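You operate a simulated robot arm through the tools that you are given. There is no shell and no other tool. Be economical: measure what you need, move in short steps, check, and stop when the job is done.

Carry out the task below with a simulated two-armed robot. There is one attempt and no reset: what you move stays moved.

JOB
Pick up the orange cartridge six with one hand, pass it to the other hand and put it on the front of the steel bench.
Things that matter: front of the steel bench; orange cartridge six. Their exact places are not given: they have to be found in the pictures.

The check looks at the end state, three seconds after you hand in, the way a careful person would. Anything else that was tipped, shoved, dropped, spilled or broken makes it a failure.

ROBOT AND FRAMES
Two 6-joint arms with two-finger parallel grippers on one trunk, on a base that drives. Base frame: it is fixed to the floor where the robot stands at the start and does not move with it; the origin is under the middle of the robot, x ahead of it, y to its left, z up; the surface under the hand at the start is at about z = 0.85. Readings come in m, rad, newtons and seconds.
The left shoulder is at the start at [0.08, 0.216, 1.595], the right one opposite. With the tool pointing down near the work surface each hand reaches from about 0.1 to 0.68 m from the robot's upright axis, wherever it stands, measured 20 degrees to its own side. Places, roughly: front of the steel bench (124x12 cm) [0.34, 3.62, 0.84]. Payload 3.43 kg a hand.
The tool frame of a hand sits at the grasp point between the pads (the TCP): z along the fingers, y along the line on which they close. The tips reach 0.03 m beyond it. Largest opening 0.094 m; finger width 0.028, thickness 0.01; the body of the gripper, 0.05 by 0.096 m, starts 0.055 m behind the TCP.
Orientation is that of the tool frame in the base frame, as a unit quaternion [x, y, z, w]. With the fingers straight down and closing along the base's y, the tool's x points along the base's -x, its y along +y and its z along -z.

CONTROLS
- The arms move only by the tool send_rows. It takes "left_rows", "right_rows" or both (then of equal length, played together; a hand with none holds still); each is one flat list of numbers, 7 for each row, row after row: the turn, a rotation vector about the tool's x, y, z in rad, then the shift along the tool's x, y, z in m, then the finger opening in m, from 0 to 0.094. In form: [rx, ry, rz, x, y, z, claw, rx, ry, rz, x, y, z, claw, ...]. A call has 1 to 12 rows; each row shifts and turns the commanded pose from where the row before left it, along the tool's axes as they then stand. A row lasts 0.2 s, in which the tool goes at most 0.05 m and 0.15 rad; a call with a longer step from one row to the next is refused whole, and so is a gripper value outside its range. A pose out of reach is approached as far as the arm can. The call stops where the force on the tool passes 40 N (or 10 N more than at its start, if that is more) or the arm is blocked; 0.2 s more then pass. The fingers move at their own pace (about 0.072 m/s each) and stop on an object; they squeeze with about 21 N. The grip force told is the motor's: it shows also when the fingers shut on nothing. Time passes only in rows, and 0.2 s behind the last, so rows that do not move let the fingers close. The reply holds the time, the measured pose of the TCP, the force on the tool along the base axes, the opening and the grip force, in the units named above and with some noise, with the torque about the TCP (base axes, N m) and any sound that the robot's microphone picked up.
- Cameras (640 x 400 px; columns grow to the right, rows downward): "scene" is now at [0.1075, -0.0013, 1.7666]; the picture's right is [0.09, -1.00, 0.00], its down [-0.79, -0.07, -0.60] and it looks along [0.60, 0.05, -0.80] (base axes); focal length 284 px, centre (320, 200). "left" rides on the left gripper at [0.076, -0.014, -0.103] in its tool frame; the picture's right is [0.18, 0.98, 0.00], its down [-0.75, 0.14, -0.64] and it looks along [-0.63, 0.12, 0.77] (tool axes); focal length 243 px, centre (320, 200). "right" rides on the right gripper at [0.076, 0.014, -0.103] in its tool frame; the picture's right is [-0.18, 0.98, 0.00], its down [-0.75, -0.14, -0.64] and it looks along [-0.63, -0.12, 0.77] (tool axes); focal length 243 px, centre (320, 200).
- capture(camera): a new picture of that camera. No time passes.
- raise_lower(by): slides the trunk up (or, below 0, down) by that many m; the arms and the scene camera ride with it, the base frame stays. It gives what a move gives, with no picture.
- steer(legs): drives the robot by 1 to 6 legs, each [ahead, left, turn to the left] in m, m and rad, along the robot's own axes; the way and the turn of a leg run together, so that a leg with both is an arc; at most 1.5 m and 3.142 rad a leg. The arms and the cameras ride along, it lands a little off, and it stops where it bumps. It gives what a move gives.
- pan_tilt(pan, tilt): turns the head with the scene camera to pan (to the left, within 1.501 rad either way) and tilt (down, from -0.506 to 1.204), counted from straight ahead of the robot. It gives what a move gives.
- probe_pixels(camera, pixels): for up to 12 pixels [column, row] of the newest picture of that camera ("zoom" is the newest enlarged one), the place [x, y, z] in the base frame of the surface seen there, good to about 0.002 m, but the place of the scene camera against the robot may be out by one fixed shift of up to 0.025 m in any direction. No time passes.
- enlarge(camera, box): a new picture of the part [left, top, right, bottom] of that camera's present view, enlarged. No time passes.
- finish_job(): hands the job in; it is judged then, once.

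Work in short steps. Measure before you move; look again where a grasp or a placing could have gone wrong, and mend it. You have 80 turns and 78 pictures in all, those below and enlarged ones among them. Open the grippers and draw the arms clear of the work before you hand the job in, unless the task says otherwise; then end with one line.

The tools are called as a command line: name --argument value ..., lists and objects as JSON in quotes. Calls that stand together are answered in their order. send_rows: Moves the arms, as the interface text tells. Its arguments: {"type":"object","properties":{"left_rows":{"type":"array","items":{"type":"number"}},"right_rows":{"type":"array","items":{"type":"number"}}},"required":[]} The other tools are called the same way: raise_lower (by) slides the trunk up or down; steer (legs) drives the base; pan_tilt (pan, tilt) turns the head that bears the scene camera; capture (camera) takes a picture; probe_pixels (camera, pixels) gives the place of the surface under pixels of a picture; enlarge (camera, box) takes an enlarged picture of a part of a camera's view; finish_job () hands the job in.

At the start:

```text
time: 0.0
left_position: [0.5402, 0.2768, 1.0502]
left_orientation: [0.0, 1.0, 0.0, 0.0]
left_contact_force: [0.3, -0.1, 0.5]
left_wrist_torque: [-0.01, 0.01, 0.02]
left_width: 0.094
left_grasp_force: 0.1
right_position: [0.512, -0.1692, 1.0507]
right_orientation: [0.0, 1.0, 0.0, 0.001]
right_contact_force: [-0.6, 0.7, 0.6]
right_wrist_torque: [0.02, 0.04, -0.01]
right_width: 0.0941
right_grasp_force: 0.2
trunk travel left (down, up): [-0.825, 0.015]
robot x, y, heading: [-0.0025, -0.0004, -0.0]
head pan, tilt: [0.086, 0.923]
```

scene: 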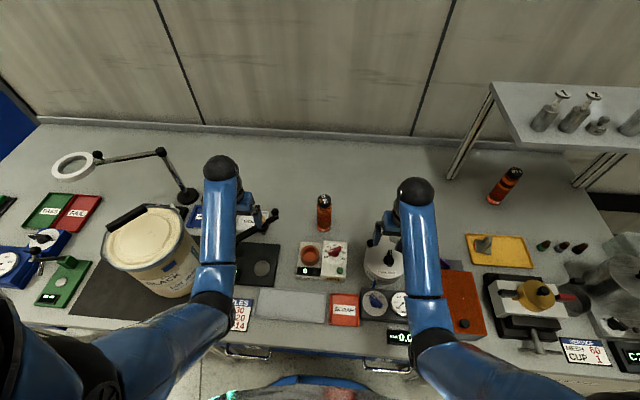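
right: 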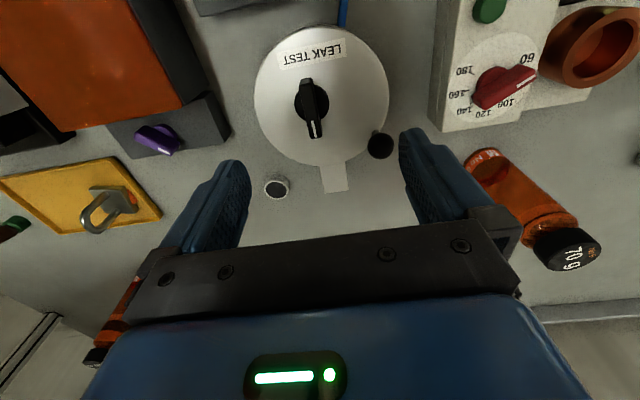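
left: 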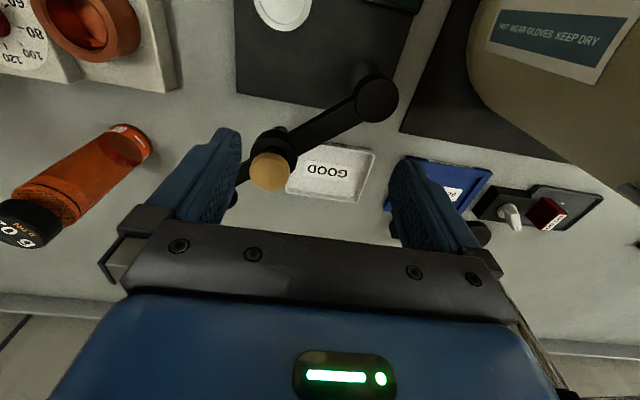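

I see two orange cartridges, near (323,213) and (503,185) in the scene picture. I enlarge both to read their numbers.

enlarge --camera "scene" --box '[280, 170, 380, 290]'

enlarge --camera "scene" --box '[460, 140, 560, 230]'

enlarge --camera "left" --box '[0, 100, 160, 260]'

enlarge --camera "right" --box '[440, 130, 620, 290]'

```text
3.33 times, centred on (330, 230) of scene
```

zoom: 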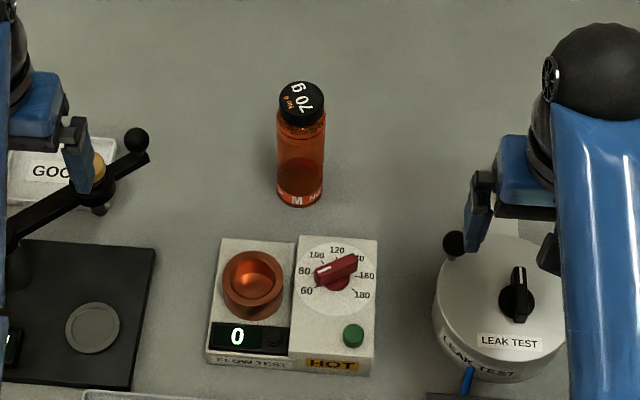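

```text
4.44 times, centred on (510, 185) of scene
```

zoom: 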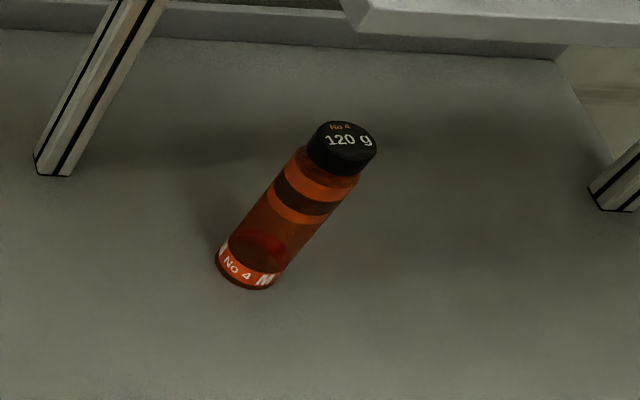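

```text
2.50 times, centred on (80, 180) of left
```

zoom: 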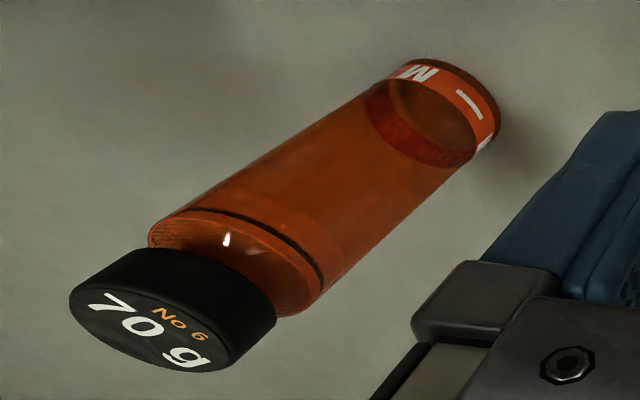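

```text
2.50 times, centred on (530, 210) of right
```

zoom: 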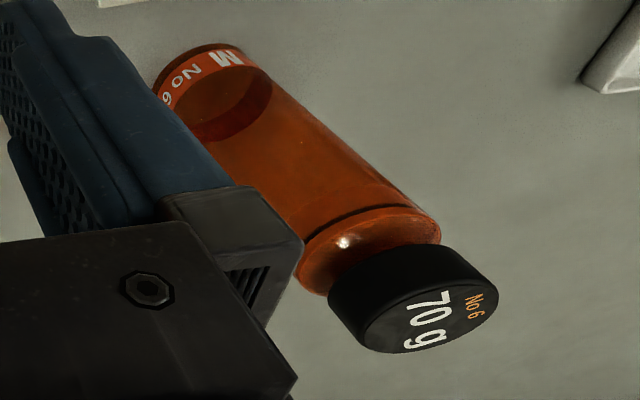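

The cartridge at scene (323,213) carries "No 6" and stands upright. I probe it with the right wrist camera (zoom), the left one and the scene one.

probe_pixels --camera "zoom" --pixels '[[435, 312], [365, 340], [490, 285], [400, 270], [370, 180], [440, 235], [300, 265], [240, 120], [155, 85], [262, 65], [560, 200]]'

probe_pixels --camera "left" --pixels '[[32, 234], [5, 215], [60, 232], [75, 180], [130, 130], [150, 145], [100, 250]]'

probe_pixels --camera "scene" --pixels '[[323, 199], [323, 215], [323, 232], [335, 248], [300, 220], [345, 190]]'

```text
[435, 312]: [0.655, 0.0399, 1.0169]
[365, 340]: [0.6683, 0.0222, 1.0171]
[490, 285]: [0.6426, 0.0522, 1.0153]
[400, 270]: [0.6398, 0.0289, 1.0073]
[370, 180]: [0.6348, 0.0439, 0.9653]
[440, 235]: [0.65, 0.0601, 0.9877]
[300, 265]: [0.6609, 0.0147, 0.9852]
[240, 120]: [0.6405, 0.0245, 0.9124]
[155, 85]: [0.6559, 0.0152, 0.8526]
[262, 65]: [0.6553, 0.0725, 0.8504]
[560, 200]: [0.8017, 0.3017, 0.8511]
```

```text
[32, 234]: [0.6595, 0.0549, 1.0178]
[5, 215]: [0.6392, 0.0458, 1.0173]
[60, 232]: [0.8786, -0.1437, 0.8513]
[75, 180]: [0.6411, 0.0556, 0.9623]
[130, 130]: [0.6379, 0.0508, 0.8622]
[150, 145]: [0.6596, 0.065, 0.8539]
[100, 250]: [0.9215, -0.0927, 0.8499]
```

```text
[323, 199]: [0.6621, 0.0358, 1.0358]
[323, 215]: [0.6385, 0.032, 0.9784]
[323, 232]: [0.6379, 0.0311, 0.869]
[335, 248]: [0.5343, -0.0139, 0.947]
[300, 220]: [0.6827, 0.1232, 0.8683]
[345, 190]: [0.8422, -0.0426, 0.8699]
```

Cartridge six: axis about (0.657, 0.040), standing from z 0.85 to 1.017, about 5 cm across. Before choosing hands I look left towards the steel bench.

pan_tilt --pan 1.45 --tilt 0.3

capture --camera "scene"

```text
time: 1.5
left_position: [0.5412, 0.2776, 1.0506]
left_orientation: [0.0, 1.0, 0.001, 0.0]
left_contact_force: [-0.4, 0.1, -0.7]
left_wrist_torque: [0.02, 0.02, 0.0]
left_width: 0.0939
left_grasp_force: 0.0
right_position: [0.5115, -0.1705, 1.051]
right_orientation: [0.0, 1.0, 0.0, 0.0]
right_contact_force: [-0.2, -0.1, 0.4]
right_wrist_torque: [0.02, -0.03, -0.02]
right_width: 0.0939
right_grasp_force: 0.1
trunk travel left (down, up): [-0.825, 0.015]
robot x, y, heading: [0.0015, 0.0013, -0.001]
head pan, tilt: [1.45, 0.3]
```

```text
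70 pictures are left
```

scene: 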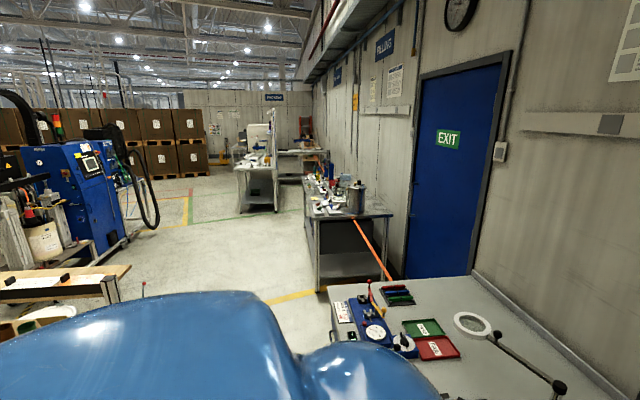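

Two benches show, at about (345,215) and (258,175). I probe both and enlarge.

probe_pixels --camera "scene" --pixels '[[320, 217], [389, 214], [345, 215], [310, 190], [350, 265], [238, 167], [272, 167], [258, 165], [300, 151], [340, 300], [240, 195]]'

enlarge --camera "scene" --box '[220, 110, 420, 300]'

```text
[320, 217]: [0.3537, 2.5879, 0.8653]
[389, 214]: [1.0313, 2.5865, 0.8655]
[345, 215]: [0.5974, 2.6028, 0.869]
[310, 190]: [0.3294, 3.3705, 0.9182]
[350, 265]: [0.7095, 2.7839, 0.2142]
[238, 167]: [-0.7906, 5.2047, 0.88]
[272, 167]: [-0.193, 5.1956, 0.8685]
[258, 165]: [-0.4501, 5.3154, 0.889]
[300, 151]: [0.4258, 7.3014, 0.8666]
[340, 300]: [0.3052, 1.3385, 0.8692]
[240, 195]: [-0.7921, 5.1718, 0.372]
```

```text
2.11 times, centred on (320, 205) of scene
```

zoom: 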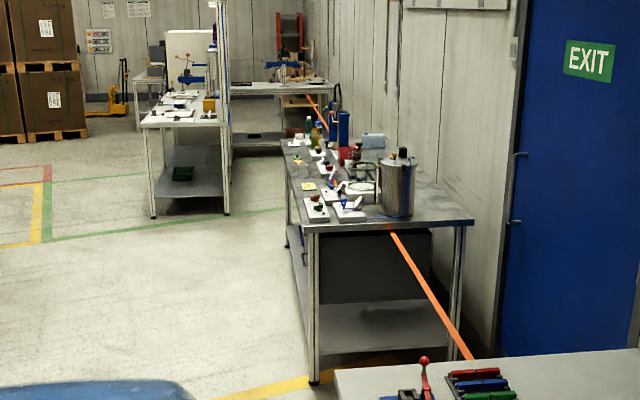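

The steel bench's front edge is at x≈0.35, starting at y≈2.6. Plan: left hand picks cartridge six from above by the cap, right hand takes the body at a tilt, and I place it there. First I raise the left hand and bring it above (0.658, 0.040).

send_rows --left_rows '[0, 0, 0, 0, 0, -0.04, 0.094, 0, 0, 0, 0, 0, -0.035, 0.094, 0, 0, 0, -0.0195, -0.0397, 0, 0.094, 0, 0, 0, -0.0195, -0.0397, 0, 0.094, 0, 0, 0, -0.0195, -0.0397, 0, 0.094, 0, 0, 0, -0.0195, -0.0397, 0, 0.094, 0, 0, 0, -0.0195, -0.0397, 0, 0.094, 0, 0, 0, -0.0195, -0.0397, 0, 0.094, 0, 0, 0, 0, 0, 0, 0.094]'

capture --camera "left"

```text
time: 3.5
left_position: [0.6863, 0.0425, 1.0764]
left_orientation: [0.0, 1.0, 0.0, 0.0]
left_contact_force: [-0.6, 0.2, 0.0]
left_wrist_torque: [0.02, 0.02, 0.01]
left_width: 0.0943
left_grasp_force: 0.1
left hand out of reach, approached as far as the arm can: row 1, 2
right_position: [0.513, -0.1702, 1.0504]
right_orientation: [0.0, 1.0, 0.001, 0.001]
right_contact_force: [0.9, -0.2, 0.0]
right_wrist_torque: [-0.01, 0.01, 0.03]
right_width: 0.0939
right_grasp_force: 0.1
trunk travel left (down, up): [-0.825, 0.015]
robot x, y, heading: [0.0006, -0.0011, -0.001]
head pan, tilt: [1.45, 0.3]
```

```text
68 pictures are left
```

left: 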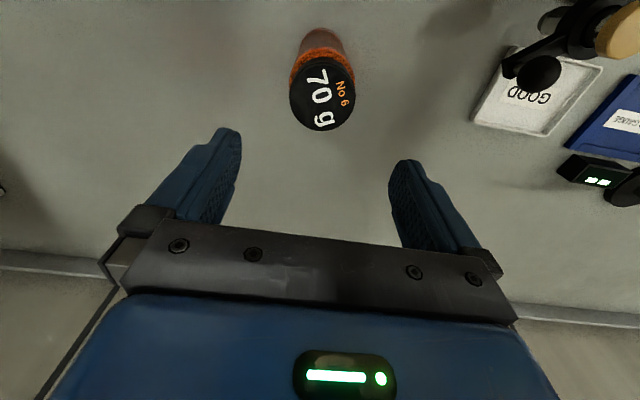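

The left hand sits at (0.686, 0.0425, 1.076), slightly too far ahead; the cap of No 6 shows at (322,93). I probe the cap rim.

probe_pixels --camera "left" --pixels '[[322, 93], [293, 95], [352, 93], [322, 127], [322, 62], [300, 50], [343, 48]]'

```text
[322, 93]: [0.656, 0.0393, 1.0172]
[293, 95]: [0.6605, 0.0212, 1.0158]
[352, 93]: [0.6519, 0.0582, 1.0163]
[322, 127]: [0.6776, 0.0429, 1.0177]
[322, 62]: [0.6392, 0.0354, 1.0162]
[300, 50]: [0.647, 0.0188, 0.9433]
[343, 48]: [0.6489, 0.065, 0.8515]
```

Cap centre is (0.658, 0.0395). I move back 2.8 cm at this height.

send_rows --left_rows '[0, 0, 0, 0.028, -0.003, 0, 0.094, 0, 0, 0, 0, 0, 0, 0.094]'

```text
time: 4.1
left_position: [0.6568, 0.0397, 1.0771]
left_orientation: [0.0, 1.0, 0.0, 0.001]
left_contact_force: [0.3, 0.4, 0.5]
left_wrist_torque: [-0.01, 0.0, -0.01]
left_width: 0.0941
left_grasp_force: 0.0
right_position: [0.5115, -0.1701, 1.0499]
right_orientation: [-0.001, 1.0, 0.001, 0.001]
right_contact_force: [0.2, -1.0, -1.0]
right_wrist_torque: [0.01, -0.02, 0.0]
right_width: 0.094
right_grasp_force: 0.0
trunk travel left (down, up): [-0.825, 0.015]
robot x, y, heading: [0.0002, -0.0031, -0.002]
head pan, tilt: [1.45, 0.3]
```

The hand is centred over the cap. I go down 8.2 cm and close.

send_rows --left_rows '[0, 0, 0, 0, 0, 0.03, 0.094, 0, 0, 0, 0, 0, 0.03, 0.094, 0, 0, 0, 0, 0, 0.022, 0.094, 0, 0, 0, 0, 0, 0, 0.03, 0, 0, 0, 0, 0, 0, 0.03, 0, 0, 0, 0, 0, 0, 0.02, 0, 0, 0, 0, 0, 0, 0.02]'

capture --camera "left"

```text
time: 5.7
left_position: [0.6556, 0.0401, 0.9965]
left_orientation: [0.001, 1.0, 0.0, 0.0]
left_contact_force: [0.6, -0.2, -0.9]
left_wrist_torque: [0.01, 0.01, 0.02]
left_width: 0.0486
left_grasp_force: 20.6
right_position: [0.5128, -0.1691, 1.0498]
right_orientation: [0.0, 1.0, 0.0, 0.0]
right_contact_force: [-0.5, -0.3, 0.7]
right_wrist_torque: [-0.01, 0.03, 0.03]
right_width: 0.0941
right_grasp_force: 0.1
trunk travel left (down, up): [-0.825, 0.015]
robot x, y, heading: [-0.0003, -0.002, -0.001]
head pan, tilt: [1.45, 0.3]
```

```text
67 pictures are left
```

left: 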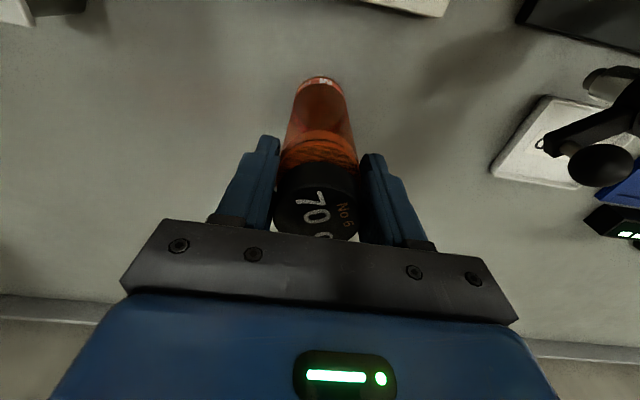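

Gripped (opening 0.0486, 20.6 N). I lift straight up 8 cm and raise the trunk by its remaining 1.4 cm.

send_rows --left_rows '[0, 0, 0, 0, 0, -0.03, 0.02, 0, 0, 0, 0, 0, -0.03, 0.02, 0, 0, 0, 0, 0, -0.02, 0.02, 0, 0, 0, 0, 0, 0, 0.02]'

raise_lower --by 0.014

pan_tilt --pan 0.05 --tilt 0.75

capture --camera "scene"

capture --camera "right"

```text
time: 6.7
left_position: [0.6565, 0.0401, 1.077]
left_orientation: [0.0, 1.0, 0.001, 0.0]
left_contact_force: [0.5, -0.2, 0.1]
left_wrist_torque: [0.0, 0.02, -0.02]
left_width: 0.0488
left_grasp_force: 20.5
right_position: [0.5135, -0.1704, 1.0502]
right_orientation: [0.0, 1.0, 0.0, 0.0]
right_contact_force: [0.4, 0.4, -0.9]
right_wrist_torque: [-0.02, -0.03, 0.0]
right_width: 0.094
right_grasp_force: 0.1
trunk travel left (down, up): [-0.825, 0.015]
robot x, y, heading: [0.0019, 0.004, -0.005]
head pan, tilt: [1.45, 0.3]
```

```text
time: 7.3
left_position: [0.6561, 0.0396, 1.0921]
left_orientation: [0.0, 1.0, 0.0, 0.0]
left_contact_force: [0.5, -0.9, 0.6]
left_wrist_torque: [-0.02, 0.0, -0.05]
left_width: 0.0489
left_grasp_force: 21.1
right_position: [0.5124, -0.1704, 1.0648]
right_orientation: [-0.001, 1.0, 0.0, 0.001]
right_contact_force: [0.2, -0.6, 0.4]
right_wrist_torque: [0.0, 0.01, 0.02]
right_width: 0.0941
right_grasp_force: 0.0
trunk travel left (down, up): [-0.839, 0.001]
robot x, y, heading: [0.0009, 0.0003, -0.0]
head pan, tilt: [1.45, 0.3]
```

```text
time: 8.9
left_position: [0.6554, 0.0405, 1.09]
left_orientation: [0.0, 1.0, 0.0, 0.0]
left_contact_force: [0.6, 0.3, -0.2]
left_wrist_torque: [-0.02, -0.01, 0.0]
left_width: 0.0489
left_grasp_force: 21.1
right_position: [0.5116, -0.1713, 1.0646]
right_orientation: [0.0, 1.0, 0.0, 0.001]
right_contact_force: [-0.5, 0.2, 0.1]
right_wrist_torque: [0.0, 0.03, -0.04]
right_width: 0.0939
right_grasp_force: 0.2
trunk travel left (down, up): [-0.839, 0.001]
robot x, y, heading: [-0.0031, -0.0023, 0.003]
head pan, tilt: [0.051, 0.75]
```

```text
66 pictures are left
```

scene: 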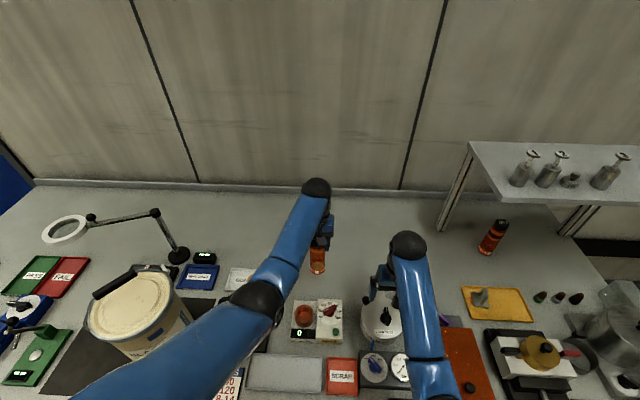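

```text
65 pictures are left
```

right: 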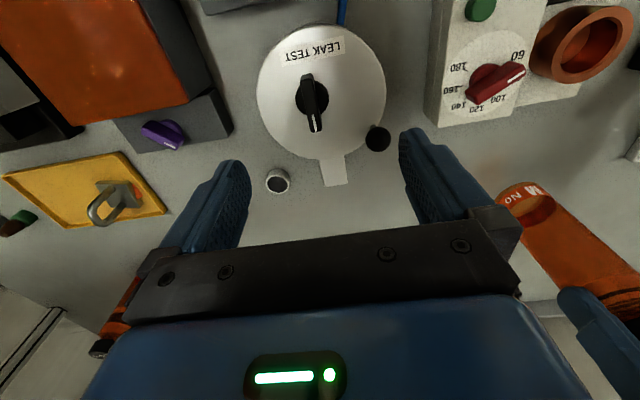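

The cartridge is lifted and upright. I probe the flow-test box's heights in the right picture: the knob at (495,85), cup rim at (545,45), panel, and cartridge bottom at (510,195).

probe_pixels --camera "right" --pixels '[[495, 85], [520, 72], [550, 50], [600, 15], [450, 30], [485, 5], [505, 197], [535, 187], [312, 90], [579, 100]]'

probe_pixels --camera "scene" --pixels '[[240, 280], [260, 340], [300, 375], [305, 310], [330, 310], [317, 270], [215, 230], [140, 275]]'

```text
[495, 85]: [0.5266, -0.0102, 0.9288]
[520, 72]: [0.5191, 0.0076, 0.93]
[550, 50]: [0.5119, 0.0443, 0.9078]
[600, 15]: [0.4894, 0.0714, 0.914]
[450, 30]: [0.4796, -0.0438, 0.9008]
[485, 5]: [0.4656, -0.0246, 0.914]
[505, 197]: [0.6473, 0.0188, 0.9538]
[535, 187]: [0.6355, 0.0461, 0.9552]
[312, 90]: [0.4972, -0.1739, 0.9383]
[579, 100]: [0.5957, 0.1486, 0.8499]
```

```text
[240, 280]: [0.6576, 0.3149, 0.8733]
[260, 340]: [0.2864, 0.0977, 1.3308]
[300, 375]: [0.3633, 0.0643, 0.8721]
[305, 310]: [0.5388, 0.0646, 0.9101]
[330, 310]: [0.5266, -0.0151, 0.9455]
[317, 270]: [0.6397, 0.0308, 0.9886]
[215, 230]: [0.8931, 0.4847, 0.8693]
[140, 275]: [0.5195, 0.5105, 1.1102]
```

The cartridge bottom is at ≈0.947; the cup is at 0.914 and the knob at 0.93. I shift the hand 2 cm to +y to avoid the knob, then look left and back to check for driving room.

send_rows --left_rows '[0, 0, 0, 0, 0.02, 0, 0.02, 0, 0, 0, 0, 0, 0, 0.02]'

pan_tilt --pan 1.5 --tilt 0.8

capture --camera "scene"

pan_tilt --pan -1.5 --tilt 0.7

capture --camera "scene"

```text
time: 9.5
left_position: [0.6553, 0.0605, 1.0915]
left_orientation: [0.001, 1.0, -0.001, 0.0]
left_contact_force: [-0.4, 0.5, -1.8]
left_wrist_torque: [-0.05, 0.01, 0.0]
left_width: 0.0489
left_grasp_force: 20.9
right_position: [0.512, -0.1704, 1.0646]
right_orientation: [0.0, 1.0, 0.0, 0.001]
right_contact_force: [0.5, -0.5, 1.1]
right_wrist_torque: [-0.01, 0.01, 0.0]
right_width: 0.094
right_grasp_force: 0.1
trunk travel left (down, up): [-0.839, 0.001]
robot x, y, heading: [0.0007, -0.0024, -0.002]
head pan, tilt: [0.051, 0.75]
```

```text
time: 11.0
left_position: [0.6568, 0.0593, 1.0914]
left_orientation: [0.001, 1.0, 0.0, 0.0]
left_contact_force: [-0.2, -0.6, -1.5]
left_wrist_torque: [0.0, 0.0, -0.01]
left_width: 0.0487
left_grasp_force: 20.9
right_position: [0.5119, -0.1697, 1.065]
right_orientation: [0.0, 1.0, 0.0, 0.0]
right_contact_force: [0.7, -0.7, 0.1]
right_wrist_torque: [0.01, 0.02, -0.01]
right_width: 0.094
right_grasp_force: 0.2
trunk travel left (down, up): [-0.839, 0.001]
robot x, y, heading: [-0.0015, -0.0003, -0.001]
head pan, tilt: [1.499, 0.799]
```

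```text
64 pictures are left
```

scene: 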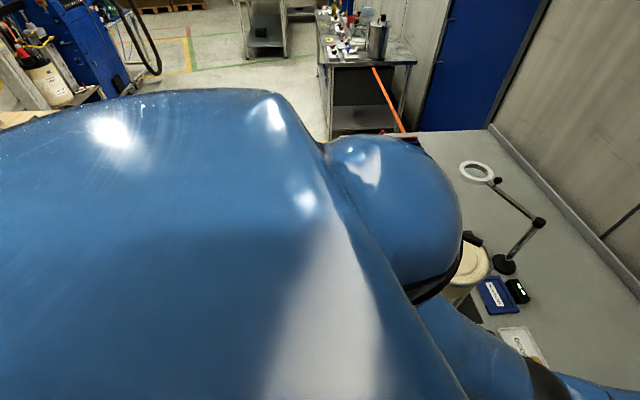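

```text
time: 13.6
left_position: [0.6565, 0.0597, 1.0919]
left_orientation: [0.0, 1.0, 0.001, 0.0]
left_contact_force: [0.8, 0.0, -0.7]
left_wrist_torque: [-0.01, 0.02, -0.01]
left_width: 0.049
left_grasp_force: 21.5
right_position: [0.5128, -0.1707, 1.0638]
right_orientation: [-0.001, 1.0, 0.0, 0.001]
right_contact_force: [0.1, -0.7, -0.2]
right_wrist_torque: [-0.03, -0.01, 0.0]
right_width: 0.0942
right_grasp_force: 0.1
trunk travel left (down, up): [-0.839, 0.001]
robot x, y, heading: [0.0009, -0.0021, -0.003]
head pan, tilt: [-1.499, 0.7]
```

```text
63 pictures are left
```

scene: 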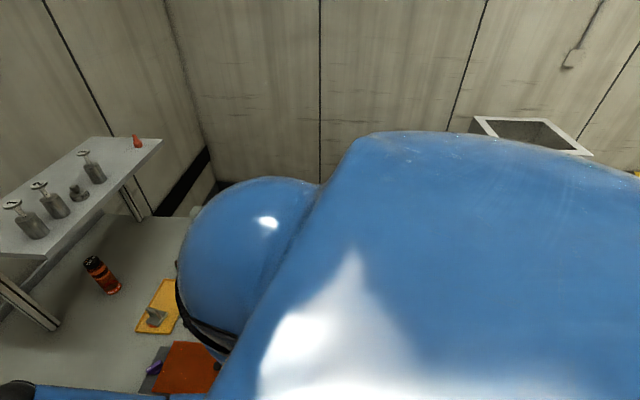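

Behind looks free as far as visible; a wooden table starts around x≈−1.0, y≳1.4. I back off 0.42 m with the hand held over the low cup side and look to the left again.

steer --legs '[[-0.42, 0, 0]]'

pan_tilt --pan 1.5 --tilt 0.4

capture --camera "scene"

capture --camera "left"

```text
time: 16.2
left_position: [0.2393, 0.0606, 1.0906]
left_orientation: [-0.001, 1.0, 0.0, -0.002]
left_contact_force: [0.0, 1.1, -1.3]
left_wrist_torque: [-0.02, -0.01, 0.0]
left_width: 0.0487
left_grasp_force: 21.5
right_position: [0.0945, -0.169, 1.0631]
right_orientation: [-0.001, 1.0, -0.001, 0.0]
right_contact_force: [-0.5, 0.4, -0.2]
right_wrist_torque: [0.02, 0.04, -0.03]
right_width: 0.0944
right_grasp_force: 0.1
trunk travel left (down, up): [-0.839, 0.001]
robot x, y, heading: [-0.4187, 0.0012, 0.002]
head pan, tilt: [-1.499, 0.7]
```

```text
time: 18.8
left_position: [0.2363, 0.061, 1.0928]
left_orientation: [-0.002, 1.0, 0.0, -0.001]
left_contact_force: [-0.9, 0.6, -0.6]
left_wrist_torque: [-0.01, 0.0, 0.02]
left_width: 0.0484
left_grasp_force: 20.9
right_position: [0.094, -0.1692, 1.0629]
right_orientation: [-0.001, 1.0, 0.0, 0.001]
right_contact_force: [-0.6, 0.3, -0.5]
right_wrist_torque: [0.0, 0.01, 0.0]
right_width: 0.0939
right_grasp_force: 0.0
trunk travel left (down, up): [-0.839, 0.001]
robot x, y, heading: [-0.4193, -0.0024, 0.005]
head pan, tilt: [1.499, 0.4]
```

```text
62 pictures are left
```

scene: 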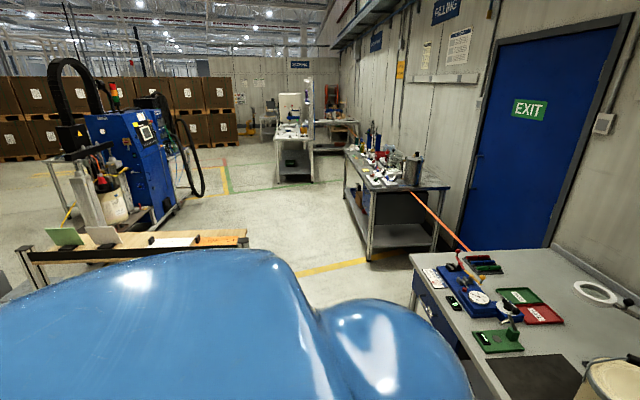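

```text
61 pictures are left
```

left: 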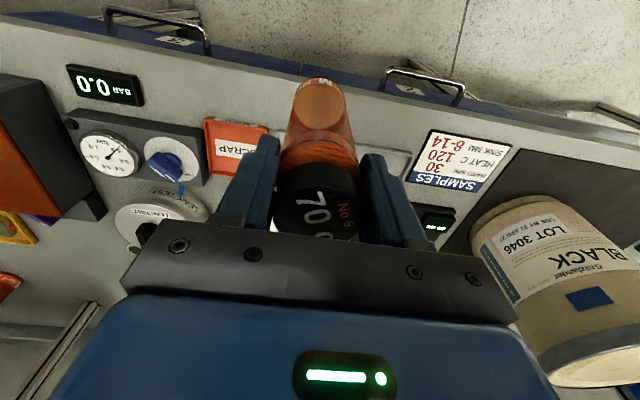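

Clear floor shows towards the steel bench. I probe the wooden table edge, this table's front corner, and the bench front.

probe_pixels --camera "scene" --pixels '[[240, 235], [240, 245], [100, 250], [412, 257], [480, 370], [368, 188], [345, 155], [440, 187], [275, 152]]'

enlarge --camera "scene" --box '[320, 120, 470, 220]'

```text
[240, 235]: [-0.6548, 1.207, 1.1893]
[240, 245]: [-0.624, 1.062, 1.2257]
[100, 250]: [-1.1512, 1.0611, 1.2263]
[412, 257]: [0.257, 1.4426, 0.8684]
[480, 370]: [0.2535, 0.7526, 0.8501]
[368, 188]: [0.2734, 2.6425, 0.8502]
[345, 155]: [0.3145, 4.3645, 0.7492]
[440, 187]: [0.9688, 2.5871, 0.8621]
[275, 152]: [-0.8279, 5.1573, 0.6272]
```

```text
4.00 times, centred on (395, 170) of scene
```

zoom: 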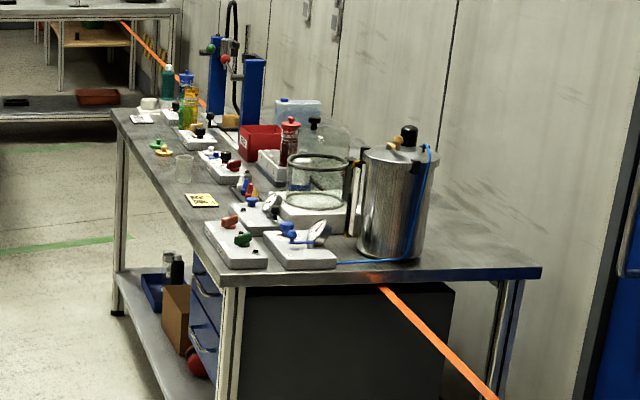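

The wooden table's right end is at x≈−0.63, y≈1.06, so I must drive past at about x=−0.15 with the arms drawn in; the bench edge is at x≈0.27. I'll do the handover here, in free space: draw both hands back and begin yawing them.

send_rows --left_rows '[0, 0, 0, 0.04, 0, 0, 0.02, 0, 0, 0, 0.04, 0, 0, 0.02, 0, 0, 0, 0.04, 0, 0, 0.02, 0, 0, 0, 0.04, 0, 0, 0.02, 0, 0, 0, 0.04, 0, 0, 0.02, 0, 0, 0.1428, 0, 0, 0, 0.02, 0, 0, 0.1428, 0, 0, 0, 0.02, 0, 0, 0.1428, 0, 0, 0, 0.02, 0, 0, 0.1428, 0, 0, 0, 0.02, 0, 0, 0, 0, 0, 0, 0.02]' --right_rows '[0, 0, 0, 0.0128, -0.006, 0, 0.094, 0, 0, 0, 0.0128, -0.006, 0, 0.094, 0, 0, 0, 0.0128, -0.006, 0, 0.094, 0, 0, 0, 0.0128, -0.006, 0, 0.094, 0, 0, 0, 0.0128, -0.006, 0, 0.094, 0, 0, -0.1428, 0, 0, 0, 0.094, 0, 0, -0.1428, 0, 0, 0, 0.094, 0, 0, -0.1428, 0, 0, 0, 0.094, 0, 0, -0.1428, 0, 0, 0, 0.094, 0, 0, 0, 0, 0, 0, 0.094]'

pan_tilt --pan 0.0 --tilt 0.95

capture --camera "scene"

```text
time: 21.0
left_position: [0.0502, 0.0562, 1.0578]
left_orientation: [0.28, 0.96, 0.001, 0.0]
left_contact_force: [-1.2, -0.5, -0.8]
left_wrist_torque: [0.0, 0.04, 0.0]
left_width: 0.0486
left_grasp_force: 20.6
left hand out of reach, approached as far as the arm can: row 3, 4, 5
right_position: [0.0342, -0.1989, 1.0457]
right_orientation: [-0.285, 0.959, 0.0, 0.0]
right_contact_force: [0.6, -0.4, 0.2]
right_wrist_torque: [0.03, 0.01, -0.01]
right_width: 0.094
right_grasp_force: 0.0
right hand out of reach, approached as far as the arm can: row 1, 2, 3, 4, 5
trunk travel left (down, up): [-0.839, 0.001]
robot x, y, heading: [-0.4199, -0.0012, 0.001]
head pan, tilt: [1.499, 0.4]
```

```text
time: 22.6
left_position: [0.0493, 0.0566, 1.0603]
left_orientation: [0.281, 0.96, 0.0, 0.001]
left_contact_force: [1.4, -0.2, -1.5]
left_wrist_torque: [-0.02, -0.01, 0.0]
left_width: 0.0487
left_grasp_force: 20.9
right_position: [0.034, -0.1993, 1.0478]
right_orientation: [-0.283, 0.959, 0.0, 0.0]
right_contact_force: [0.2, 0.2, 0.6]
right_wrist_torque: [0.03, 0.0, -0.02]
right_width: 0.094
right_grasp_force: 0.0
trunk travel left (down, up): [-0.839, 0.001]
robot x, y, heading: [-0.4201, -0.0044, 0.003]
head pan, tilt: [0.0, 0.949]
```

```text
59 pictures are left
```

scene: 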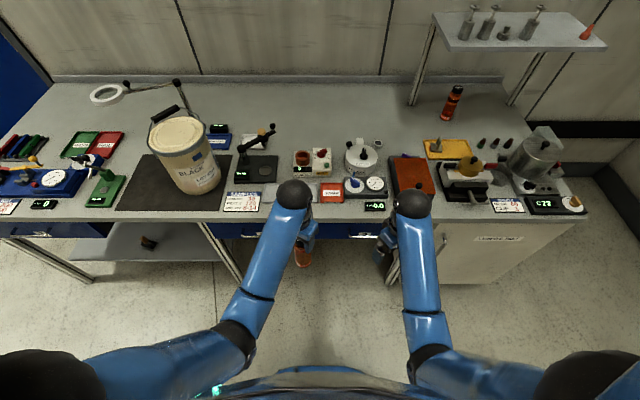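

Everything is clear of the table. I finish the yaws (7 more rows each), then start tilting the right hand.

send_rows --left_rows '[0, 0, 0.1428, 0, 0, 0, 0.02, 0, 0, 0.1428, 0, 0, 0, 0.02, 0, 0, 0.1428, 0, 0, 0, 0.02, 0, 0, 0.1428, 0, 0, 0, 0.02, 0, 0, 0.1428, 0, 0, 0, 0.02, 0, 0, 0.1428, 0, 0, 0, 0.02, 0, 0, 0.1428, 0, 0, 0, 0.02, 0, 0, 0, 0, 0, 0, 0.02]' --right_rows '[0, 0, -0.1428, 0, 0, 0, 0.094, 0, 0, -0.1428, 0, 0, 0, 0.094, 0, 0, -0.1428, 0, 0, 0, 0.094, 0, 0, -0.1428, 0, 0, 0, 0.094, 0, 0, -0.1428, 0, 0, 0, 0.094, 0, 0, -0.1428, 0, 0, 0, 0.094, 0, 0, -0.1428, 0, 0, 0, 0.094, 0, 0, 0, 0, 0, 0, 0.094]'

send_rows --right_rows '[0, -0.137, 0, 0, 0, 0, 0.094, 0, -0.137, 0, 0, 0, 0, 0.094, 0, -0.137, 0, 0, 0, 0, 0.094, 0, -0.137, 0, 0, 0, 0, 0.094, 0, -0.137, 0, 0, 0, 0, 0.094, 0, -0.137, 0, 0, 0, 0, 0.094, 0, -0.137, 0, 0, 0, 0, 0.094, 0, 0, 0, 0, 0, 0, 0.094]'

capture --camera "right"

capture --camera "scene"

```text
time: 24.4
left_position: [0.0499, 0.0564, 1.059]
left_orientation: [0.706, 0.708, 0.001, 0.0]
left_contact_force: [0.0, 0.9, -0.3]
left_wrist_torque: [0.01, 0.02, 0.01]
left_width: 0.0488
left_grasp_force: 20.9
right_position: [0.0347, -0.1983, 1.0463]
right_orientation: [0.709, -0.706, 0.001, 0.0]
right_contact_force: [-0.3, 0.1, 0.6]
right_wrist_torque: [0.03, 0.0, -0.02]
right_width: 0.094
right_grasp_force: 0.1
trunk travel left (down, up): [-0.839, 0.001]
robot x, y, heading: [-0.4172, 0.0005, 0.002]
head pan, tilt: [0.0, 0.949]
```

```text
time: 26.2
left_position: [0.0486, 0.0556, 1.0605]
left_orientation: [0.706, 0.708, 0.001, 0.0]
left_contact_force: [0.1, -0.5, -0.6]
left_wrist_torque: [0.02, -0.01, -0.02]
left_width: 0.0489
left_grasp_force: 21.1
right_position: [0.0348, -0.1995, 1.0455]
right_orientation: [0.628, -0.626, -0.326, -0.327]
right_contact_force: [-0.2, -0.1, -0.5]
right_wrist_torque: [0.02, 0.0, 0.03]
right_width: 0.0939
right_grasp_force: 0.0
trunk travel left (down, up): [-0.839, 0.001]
robot x, y, heading: [-0.4175, -0.0002, 0.001]
head pan, tilt: [0.0, 0.949]
```

```text
58 pictures are left
```

right: 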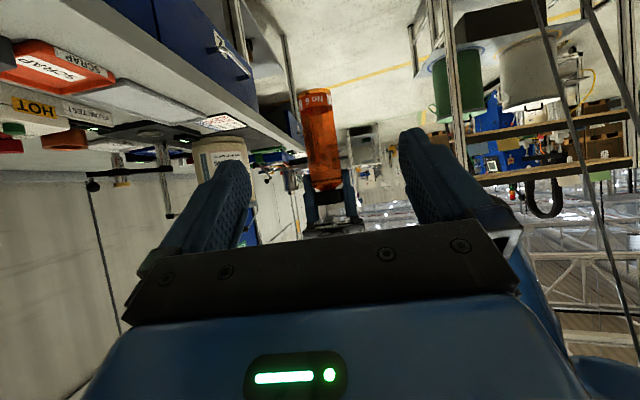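

```text
57 pictures are left
```

scene: 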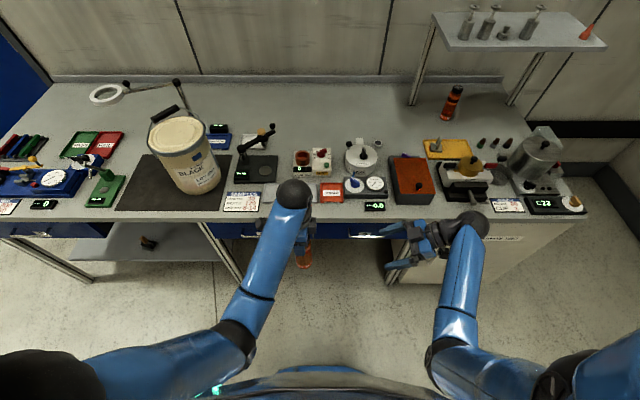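

Orientation is right: the right camera sees the cartridge (bottom label at (315,100), top towards the left fingers at (322,185)). I probe it.

probe_pixels --camera "right" --pixels '[[315, 91], [317, 110], [319, 135], [322, 160], [306, 135], [333, 135], [325, 183]]'

```text
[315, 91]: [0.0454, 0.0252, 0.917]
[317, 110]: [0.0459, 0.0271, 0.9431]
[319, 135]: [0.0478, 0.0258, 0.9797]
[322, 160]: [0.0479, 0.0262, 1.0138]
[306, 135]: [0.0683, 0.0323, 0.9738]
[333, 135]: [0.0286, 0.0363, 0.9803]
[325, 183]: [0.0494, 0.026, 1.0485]
```

Cartridge axis ≈ (0.048, 0.050), bottom z≈0.915. I bring the right hand to 7.5 cm short of it at z 0.970, 5.5 cm above the bottom.

send_rows --right_rows '[0, 0, 0, 0.0016, -0.0043, 0.0416, 0.094, 0, 0, 0, 0.0016, -0.0043, 0.0416, 0.094, 0, 0, 0, 0.0016, -0.0043, 0.0416, 0.094, 0, 0, 0, -0.0215, 0, 0.0307, 0.094, 0, 0, 0, -0.0215, 0, 0.0307, 0.094, 0, 0, 0, 0, 0, 0, 0.094]'

capture --camera "right"

capture --camera "scene"

probe_pixels --camera "right" --pixels '[[320, 60], [320, 100], [320, 140], [320, 170], [300, 120], [345, 120]]'

```text
time: 27.6
left_position: [0.0499, 0.0559, 1.06]
left_orientation: [0.705, 0.709, 0.001, 0.001]
left_contact_force: [-0.7, 0.5, -1.0]
left_wrist_torque: [-0.01, -0.01, -0.01]
left_width: 0.0487
left_grasp_force: 20.7
right_position: [0.0477, -0.0244, 0.9708]
right_orientation: [0.628, -0.626, -0.327, -0.326]
right_contact_force: [-0.2, -0.1, 0.7]
right_wrist_torque: [-0.02, 0.01, -0.03]
right_width: 0.0938
right_grasp_force: 0.0
trunk travel left (down, up): [-0.839, 0.001]
robot x, y, heading: [-0.4196, 0.0026, -0.0]
head pan, tilt: [0.0, 0.949]
```

```text
56 pictures are left
```

right: 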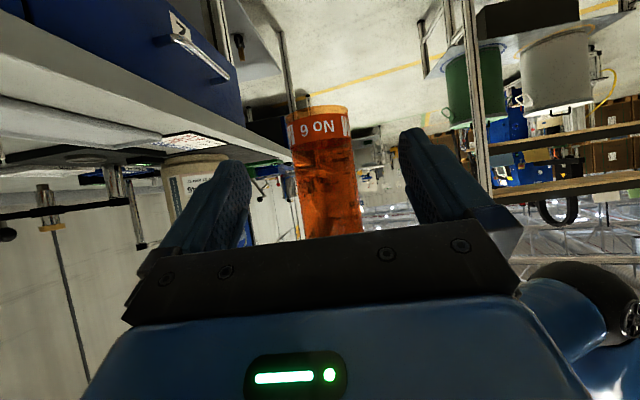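

```text
55 pictures are left
```

scene: 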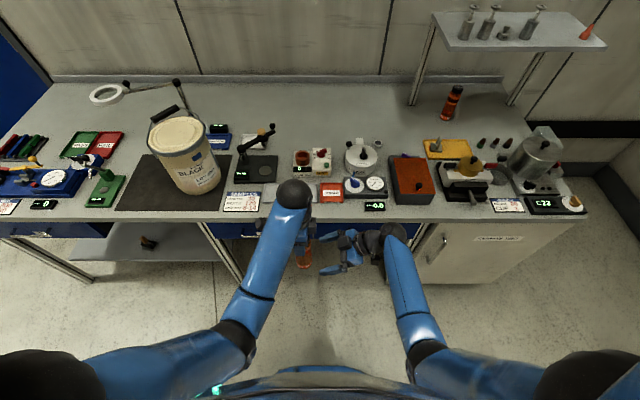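

```text
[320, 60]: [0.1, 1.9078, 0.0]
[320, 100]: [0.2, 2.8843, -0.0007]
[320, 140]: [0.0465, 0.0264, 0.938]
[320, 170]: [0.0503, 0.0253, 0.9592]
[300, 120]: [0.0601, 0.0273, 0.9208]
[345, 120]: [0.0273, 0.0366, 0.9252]
```

The cartridge is centred between the right fingers. I advance 7.4 cm and close the right hand.

send_rows --right_rows '[0, 0, 0, -0.0142, 0, 0.0203, 0.094, 0, 0, 0, -0.0142, 0, 0.0203, 0.094, 0, 0, 0, -0.0142, 0, 0.0203, 0.094, 0, 0, 0, 0, 0, 0, 0.094]'

send_rows --right_rows '[0, 0, 0, 0, 0, 0, 0.05, 0, 0, 0, 0, 0, 0, 0.04, 0, 0, 0, 0, 0, 0, 0.03, 0, 0, 0, 0, 0, 0, 0.02, 0, 0, 0, 0, 0, 0, 0.02]'

capture --camera "right"

enlarge --camera "scene" --box '[250, 170, 430, 290]'

```text
time: 28.6
left_position: [0.049, 0.0559, 1.0596]
left_orientation: [0.706, 0.708, 0.0, 0.0]
left_contact_force: [0.4, 2.2, -1.1]
left_wrist_torque: [0.03, 0.01, 0.02]
left_width: 0.049
left_grasp_force: 20.7
right_position: [0.0481, 0.0492, 0.9701]
right_orientation: [-0.627, 0.628, 0.325, 0.327]
right_contact_force: [-1.2, -0.6, 0.0]
right_wrist_torque: [0.09, -0.03, -0.02]
right_width: 0.094
right_grasp_force: 0.0
trunk travel left (down, up): [-0.839, 0.001]
robot x, y, heading: [-0.4199, 0.002, -0.003]
head pan, tilt: [0.0, 0.949]
```

```text
time: 29.8
left_position: [0.0487, 0.0556, 1.0588]
left_orientation: [0.706, 0.708, 0.0, 0.0]
left_contact_force: [-15.8, 2.2, 7.5]
left_wrist_torque: [0.06, 0.79, -0.1]
left_width: 0.049
left_grasp_force: 20.7
right_position: [0.0484, 0.0481, 0.971]
right_orientation: [0.628, -0.627, -0.326, -0.326]
right_contact_force: [16.7, -1.5, -7.4]
right_wrist_torque: [0.03, 0.64, -0.02]
right_width: 0.053
right_grasp_force: 20.8
trunk travel left (down, up): [-0.839, 0.001]
robot x, y, heading: [-0.4202, 0.0029, 0.004]
head pan, tilt: [0.0, 0.949]
```

```text
54 pictures are left
```

right: 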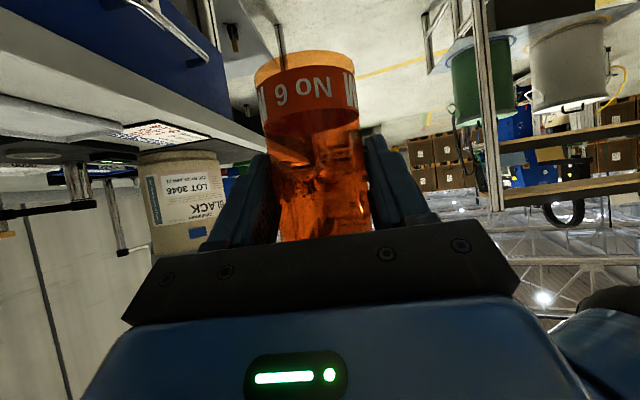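

```text
3.33 times, centred on (340, 230) of scene
```

zoom: 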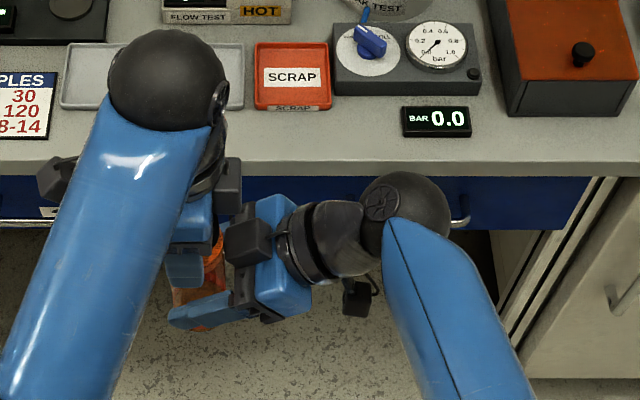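

Both hands hold; the 16 N sideways pair shows the right hand is a little misaligned along x. I ease the right hand 2 mm towards +x to relieve it before releasing.

send_rows --right_rows '[0, 0, 0, 0, -0.002, 0, 0.02, 0, 0, 0, 0, 0, 0, 0.02]'

```text
time: 30.4
left_position: [0.0498, 0.0568, 1.0592]
left_orientation: [0.706, 0.708, 0.0, 0.001]
left_contact_force: [-10.2, 7.4, -0.1]
left_wrist_torque: [0.41, 0.58, -0.09]
left_width: 0.0487
left_grasp_force: 20.9
right_position: [0.0488, 0.0491, 0.9695]
right_orientation: [0.629, -0.626, -0.326, -0.326]
right_contact_force: [9.1, -6.9, -0.3]
right_wrist_torque: [0.28, 0.23, 0.0]
right_width: 0.053
right_grasp_force: 20.9
trunk travel left (down, up): [-0.839, 0.001]
robot x, y, heading: [-0.4196, -0.0022, 0.002]
head pan, tilt: [0.0, 0.949]
```

The force fell to 10 N. I shift 2 mm more, then open the left hand.

send_rows --right_rows '[0, 0, 0, 0, -0.002, 0, 0.02, 0, 0, 0, 0, 0, 0, 0.02]'

send_rows --left_rows '[0, 0, 0, 0, 0, 0, 0.06, 0, 0, 0, 0, 0, 0, 0.075, 0, 0, 0, 0, 0, 0, 0.09, 0, 0, 0, 0, 0, 0, 0.09]'

capture --camera "left"

capture --camera "right"

```text
time: 31.0
left_position: [0.0504, 0.0566, 1.0597]
left_orientation: [0.705, 0.709, 0.001, 0.001]
left_contact_force: [4.1, 11.4, -8.4]
left_wrist_torque: [0.51, -0.12, 0.07]
left_width: 0.0486
left_grasp_force: 20.7
right_position: [0.0503, 0.049, 0.9707]
right_orientation: [0.628, -0.626, -0.328, -0.326]
right_contact_force: [-5.2, -11.4, 8.8]
right_wrist_torque: [0.52, -0.28, -0.1]
right_width: 0.053
right_grasp_force: 21.5
trunk travel left (down, up): [-0.839, 0.001]
robot x, y, heading: [-0.4233, -0.0021, 0.004]
head pan, tilt: [0.0, 0.949]
```

```text
time: 32.0
left_position: [0.0501, 0.055, 1.0603]
left_orientation: [0.706, 0.708, 0.0, 0.001]
left_contact_force: [-0.4, -0.4, 0.6]
left_wrist_torque: [-0.01, 0.01, 0.03]
left_width: 0.09
left_grasp_force: 0.1
right_position: [0.0511, 0.0487, 0.9707]
right_orientation: [0.628, -0.626, -0.327, -0.327]
right_contact_force: [-0.5, 0.4, 0.2]
right_wrist_torque: [-0.01, 0.03, 0.02]
right_width: 0.0529
right_grasp_force: 21.0
trunk travel left (down, up): [-0.839, 0.001]
robot x, y, heading: [-0.421, -0.0005, -0.003]
head pan, tilt: [0.0, 0.949]
```

```text
52 pictures are left
```

left: 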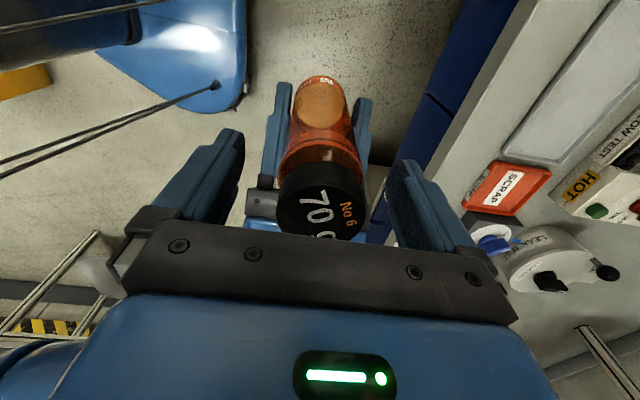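

```text
51 pictures are left
```

right: 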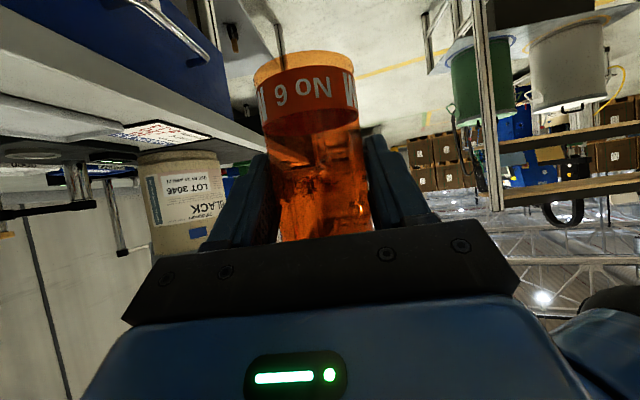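

The right hand holds the cartridge alone, steady. The left can't rise much here, so I lower the right hand 10 cm out of the left fingers, then draw the left hand away to +y.

send_rows --right_rows '[0, 0, 0, 0.0273, 0, 0.0191, 0.02, 0, 0, 0, 0.0273, 0, 0.0191, 0.02, 0, 0, 0, 0.0273, 0, 0.0191, 0.02, 0, 0, 0, 0, 0, 0, 0.02]'

capture --camera "left"

```text
time: 33.0
left_position: [0.0489, 0.0558, 1.0589]
left_orientation: [0.706, 0.708, 0.001, 0.001]
left_contact_force: [-1.0, 0.0, -0.1]
left_wrist_torque: [0.03, -0.04, -0.03]
left_width: 0.09
left_grasp_force: 0.1
right_position: [0.0511, 0.0498, 0.8692]
right_orientation: [0.628, -0.627, -0.325, -0.327]
right_contact_force: [-0.2, 0.1, 0.1]
right_wrist_torque: [0.02, 0.01, -0.02]
right_width: 0.053
right_grasp_force: 20.7
trunk travel left (down, up): [-0.839, 0.001]
robot x, y, heading: [-0.4215, -0.0014, 0.001]
head pan, tilt: [0.0, 0.949]
```

```text
50 pictures are left
```

left: 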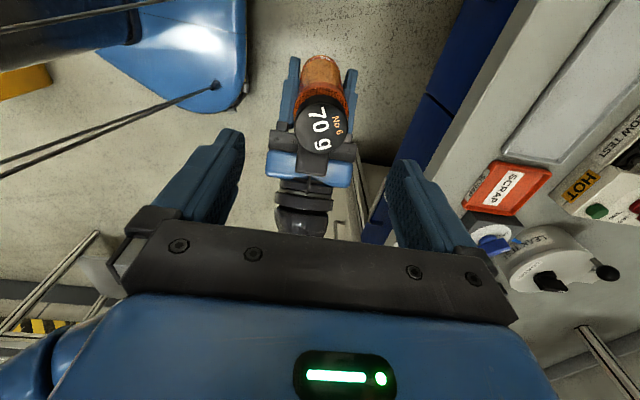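

The cap is clear of the left fingers. I draw the left hand to +y and both hands back towards the robot for driving.

send_rows --left_rows '[0, 0, 0, 0.045, 0, 0, 0.09, 0, 0, 0, 0.045, 0, 0, 0.09, 0, 0, 0, 0.045, 0, 0, 0.09, 0, 0, 0, 0.045, 0, 0, 0.09, 0, 0, 0, 0.02, 0, 0, 0.09, 0, 0, 0, 0, -0.03, 0.02, 0.09, 0, 0, 0, 0, -0.03, 0.02, 0.09, 0, 0, 0, 0, -0.03, 0.02, 0.09, 0, 0, 0, 0, -0.03, 0.02, 0.09, 0, 0, 0, 0, 0, 0, 0.09]' --right_rows '[0, 0, 0, 0, 0, 0, 0.02, 0, 0, 0, 0, 0, 0, 0.02, 0, 0, 0, 0, 0, 0, 0.02, 0, 0, 0, 0, 0, 0, 0.02, 0, 0, 0, 0, 0.02, 0, 0.02, 0, 0, 0, 0, 0.025, 0, 0.02, 0, 0, 0, 0, 0.025, 0, 0.02, 0, 0, 0, 0, 0.025, 0, 0.02, 0, 0, 0, 0, 0.025, 0, 0.02, 0, 0, 0, 0, 0, 0, 0.02]'

pan_tilt --pan 0.2 --tilt 1.1

capture --camera "scene"

```text
time: 35.2
left_position: [-0.0694, 0.2539, 0.9732]
left_orientation: [0.706, 0.708, -0.001, 0.0]
left_contact_force: [0.9, -0.6, 0.6]
left_wrist_torque: [-0.04, -0.01, 0.0]
left_width: 0.0901
left_grasp_force: 0.0
left hand out of reach, approached as far as the arm can: row 1, 2
right_position: [-0.0681, 0.0496, 0.8713]
right_orientation: [0.628, -0.626, -0.327, -0.327]
right_contact_force: [0.2, -0.2, -0.9]
right_wrist_torque: [-0.04, 0.04, 0.02]
right_width: 0.0528
right_grasp_force: 20.9
trunk travel left (down, up): [-0.839, 0.001]
robot x, y, heading: [-0.4184, 0.0006, -0.002]
head pan, tilt: [0.0, 0.949]
```

```text
time: 35.9
left_position: [-0.0695, 0.2552, 0.9733]
left_orientation: [0.706, 0.709, -0.001, 0.0]
left_contact_force: [0.0, 0.6, -0.4]
left_wrist_torque: [0.02, 0.0, -0.01]
left_width: 0.0901
left_grasp_force: 0.1
right_position: [-0.0667, 0.0497, 0.8712]
right_orientation: [0.628, -0.626, -0.327, -0.326]
right_contact_force: [-0.1, -0.2, -0.6]
right_wrist_torque: [0.01, 0.01, 0.0]
right_width: 0.0529
right_grasp_force: 20.8
trunk travel left (down, up): [-0.839, 0.001]
robot x, y, heading: [-0.418, 0.0012, -0.001]
head pan, tilt: [0.201, 1.1]
```

```text
49 pictures are left
```

scene: 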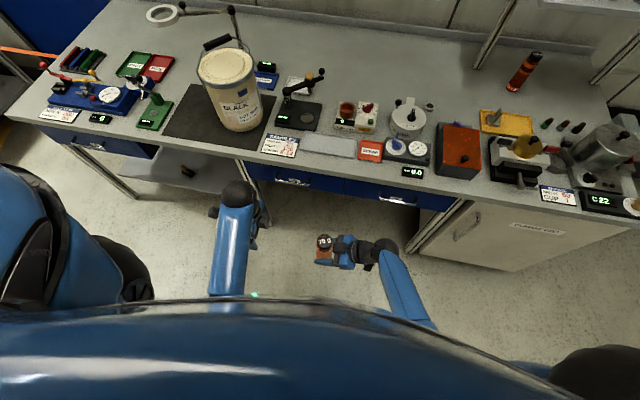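

Arms are tucked, 35 cm ahead of the axis. I move 0.2 m ahead to stay clear of the wooden table, then 1.4 m left, and look.

steer --legs '[[0.2, 0, 0], [0, 1.4, 0]]'

pan_tilt --pan 1.1 --tilt 0.7

capture --camera "scene"

```text
time: 44.1
left_position: [0.1075, 1.6579, 0.9737]
left_orientation: [0.698, 0.716, 0.0, 0.0]
left_contact_force: [0.2, 0.1, -0.1]
left_wrist_torque: [0.01, 0.01, 0.02]
left_width: 0.09
left_grasp_force: 0.0
right_position: [0.1134, 1.4552, 0.8701]
right_orientation: [0.635, -0.62, -0.33, -0.323]
right_contact_force: [-1.2, -0.5, -0.4]
right_wrist_torque: [0.01, -0.02, 0.0]
right_width: 0.053
right_grasp_force: 20.9
trunk travel left (down, up): [-0.839, 0.001]
robot x, y, heading: [-0.2385, 1.3953, 0.015]
head pan, tilt: [0.201, 1.1]
```

```text
time: 45.3
left_position: [0.1081, 1.6584, 0.9738]
left_orientation: [0.698, 0.716, 0.0, 0.0]
left_contact_force: [0.3, 0.1, 0.8]
left_wrist_torque: [-0.01, 0.01, 0.02]
left_width: 0.0899
left_grasp_force: 0.0
right_position: [0.1139, 1.4553, 0.8722]
right_orientation: [0.634, -0.62, -0.33, -0.323]
right_contact_force: [0.1, 0.7, 0.2]
right_wrist_torque: [0.0, -0.06, -0.02]
right_width: 0.053
right_grasp_force: 20.8
trunk travel left (down, up): [-0.839, 0.001]
robot x, y, heading: [-0.2392, 1.3949, 0.023]
head pan, tilt: [1.1, 0.7]
```

```text
48 pictures are left
```

scene: 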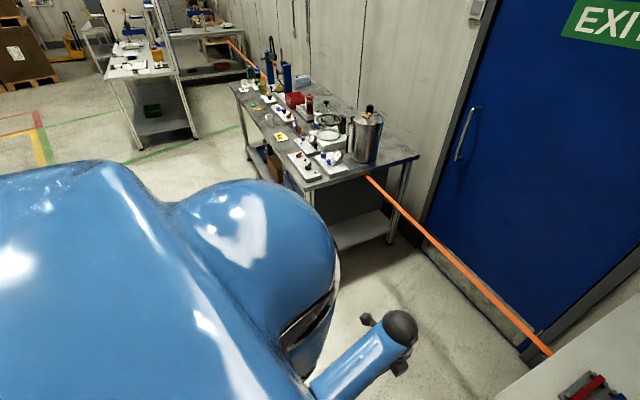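

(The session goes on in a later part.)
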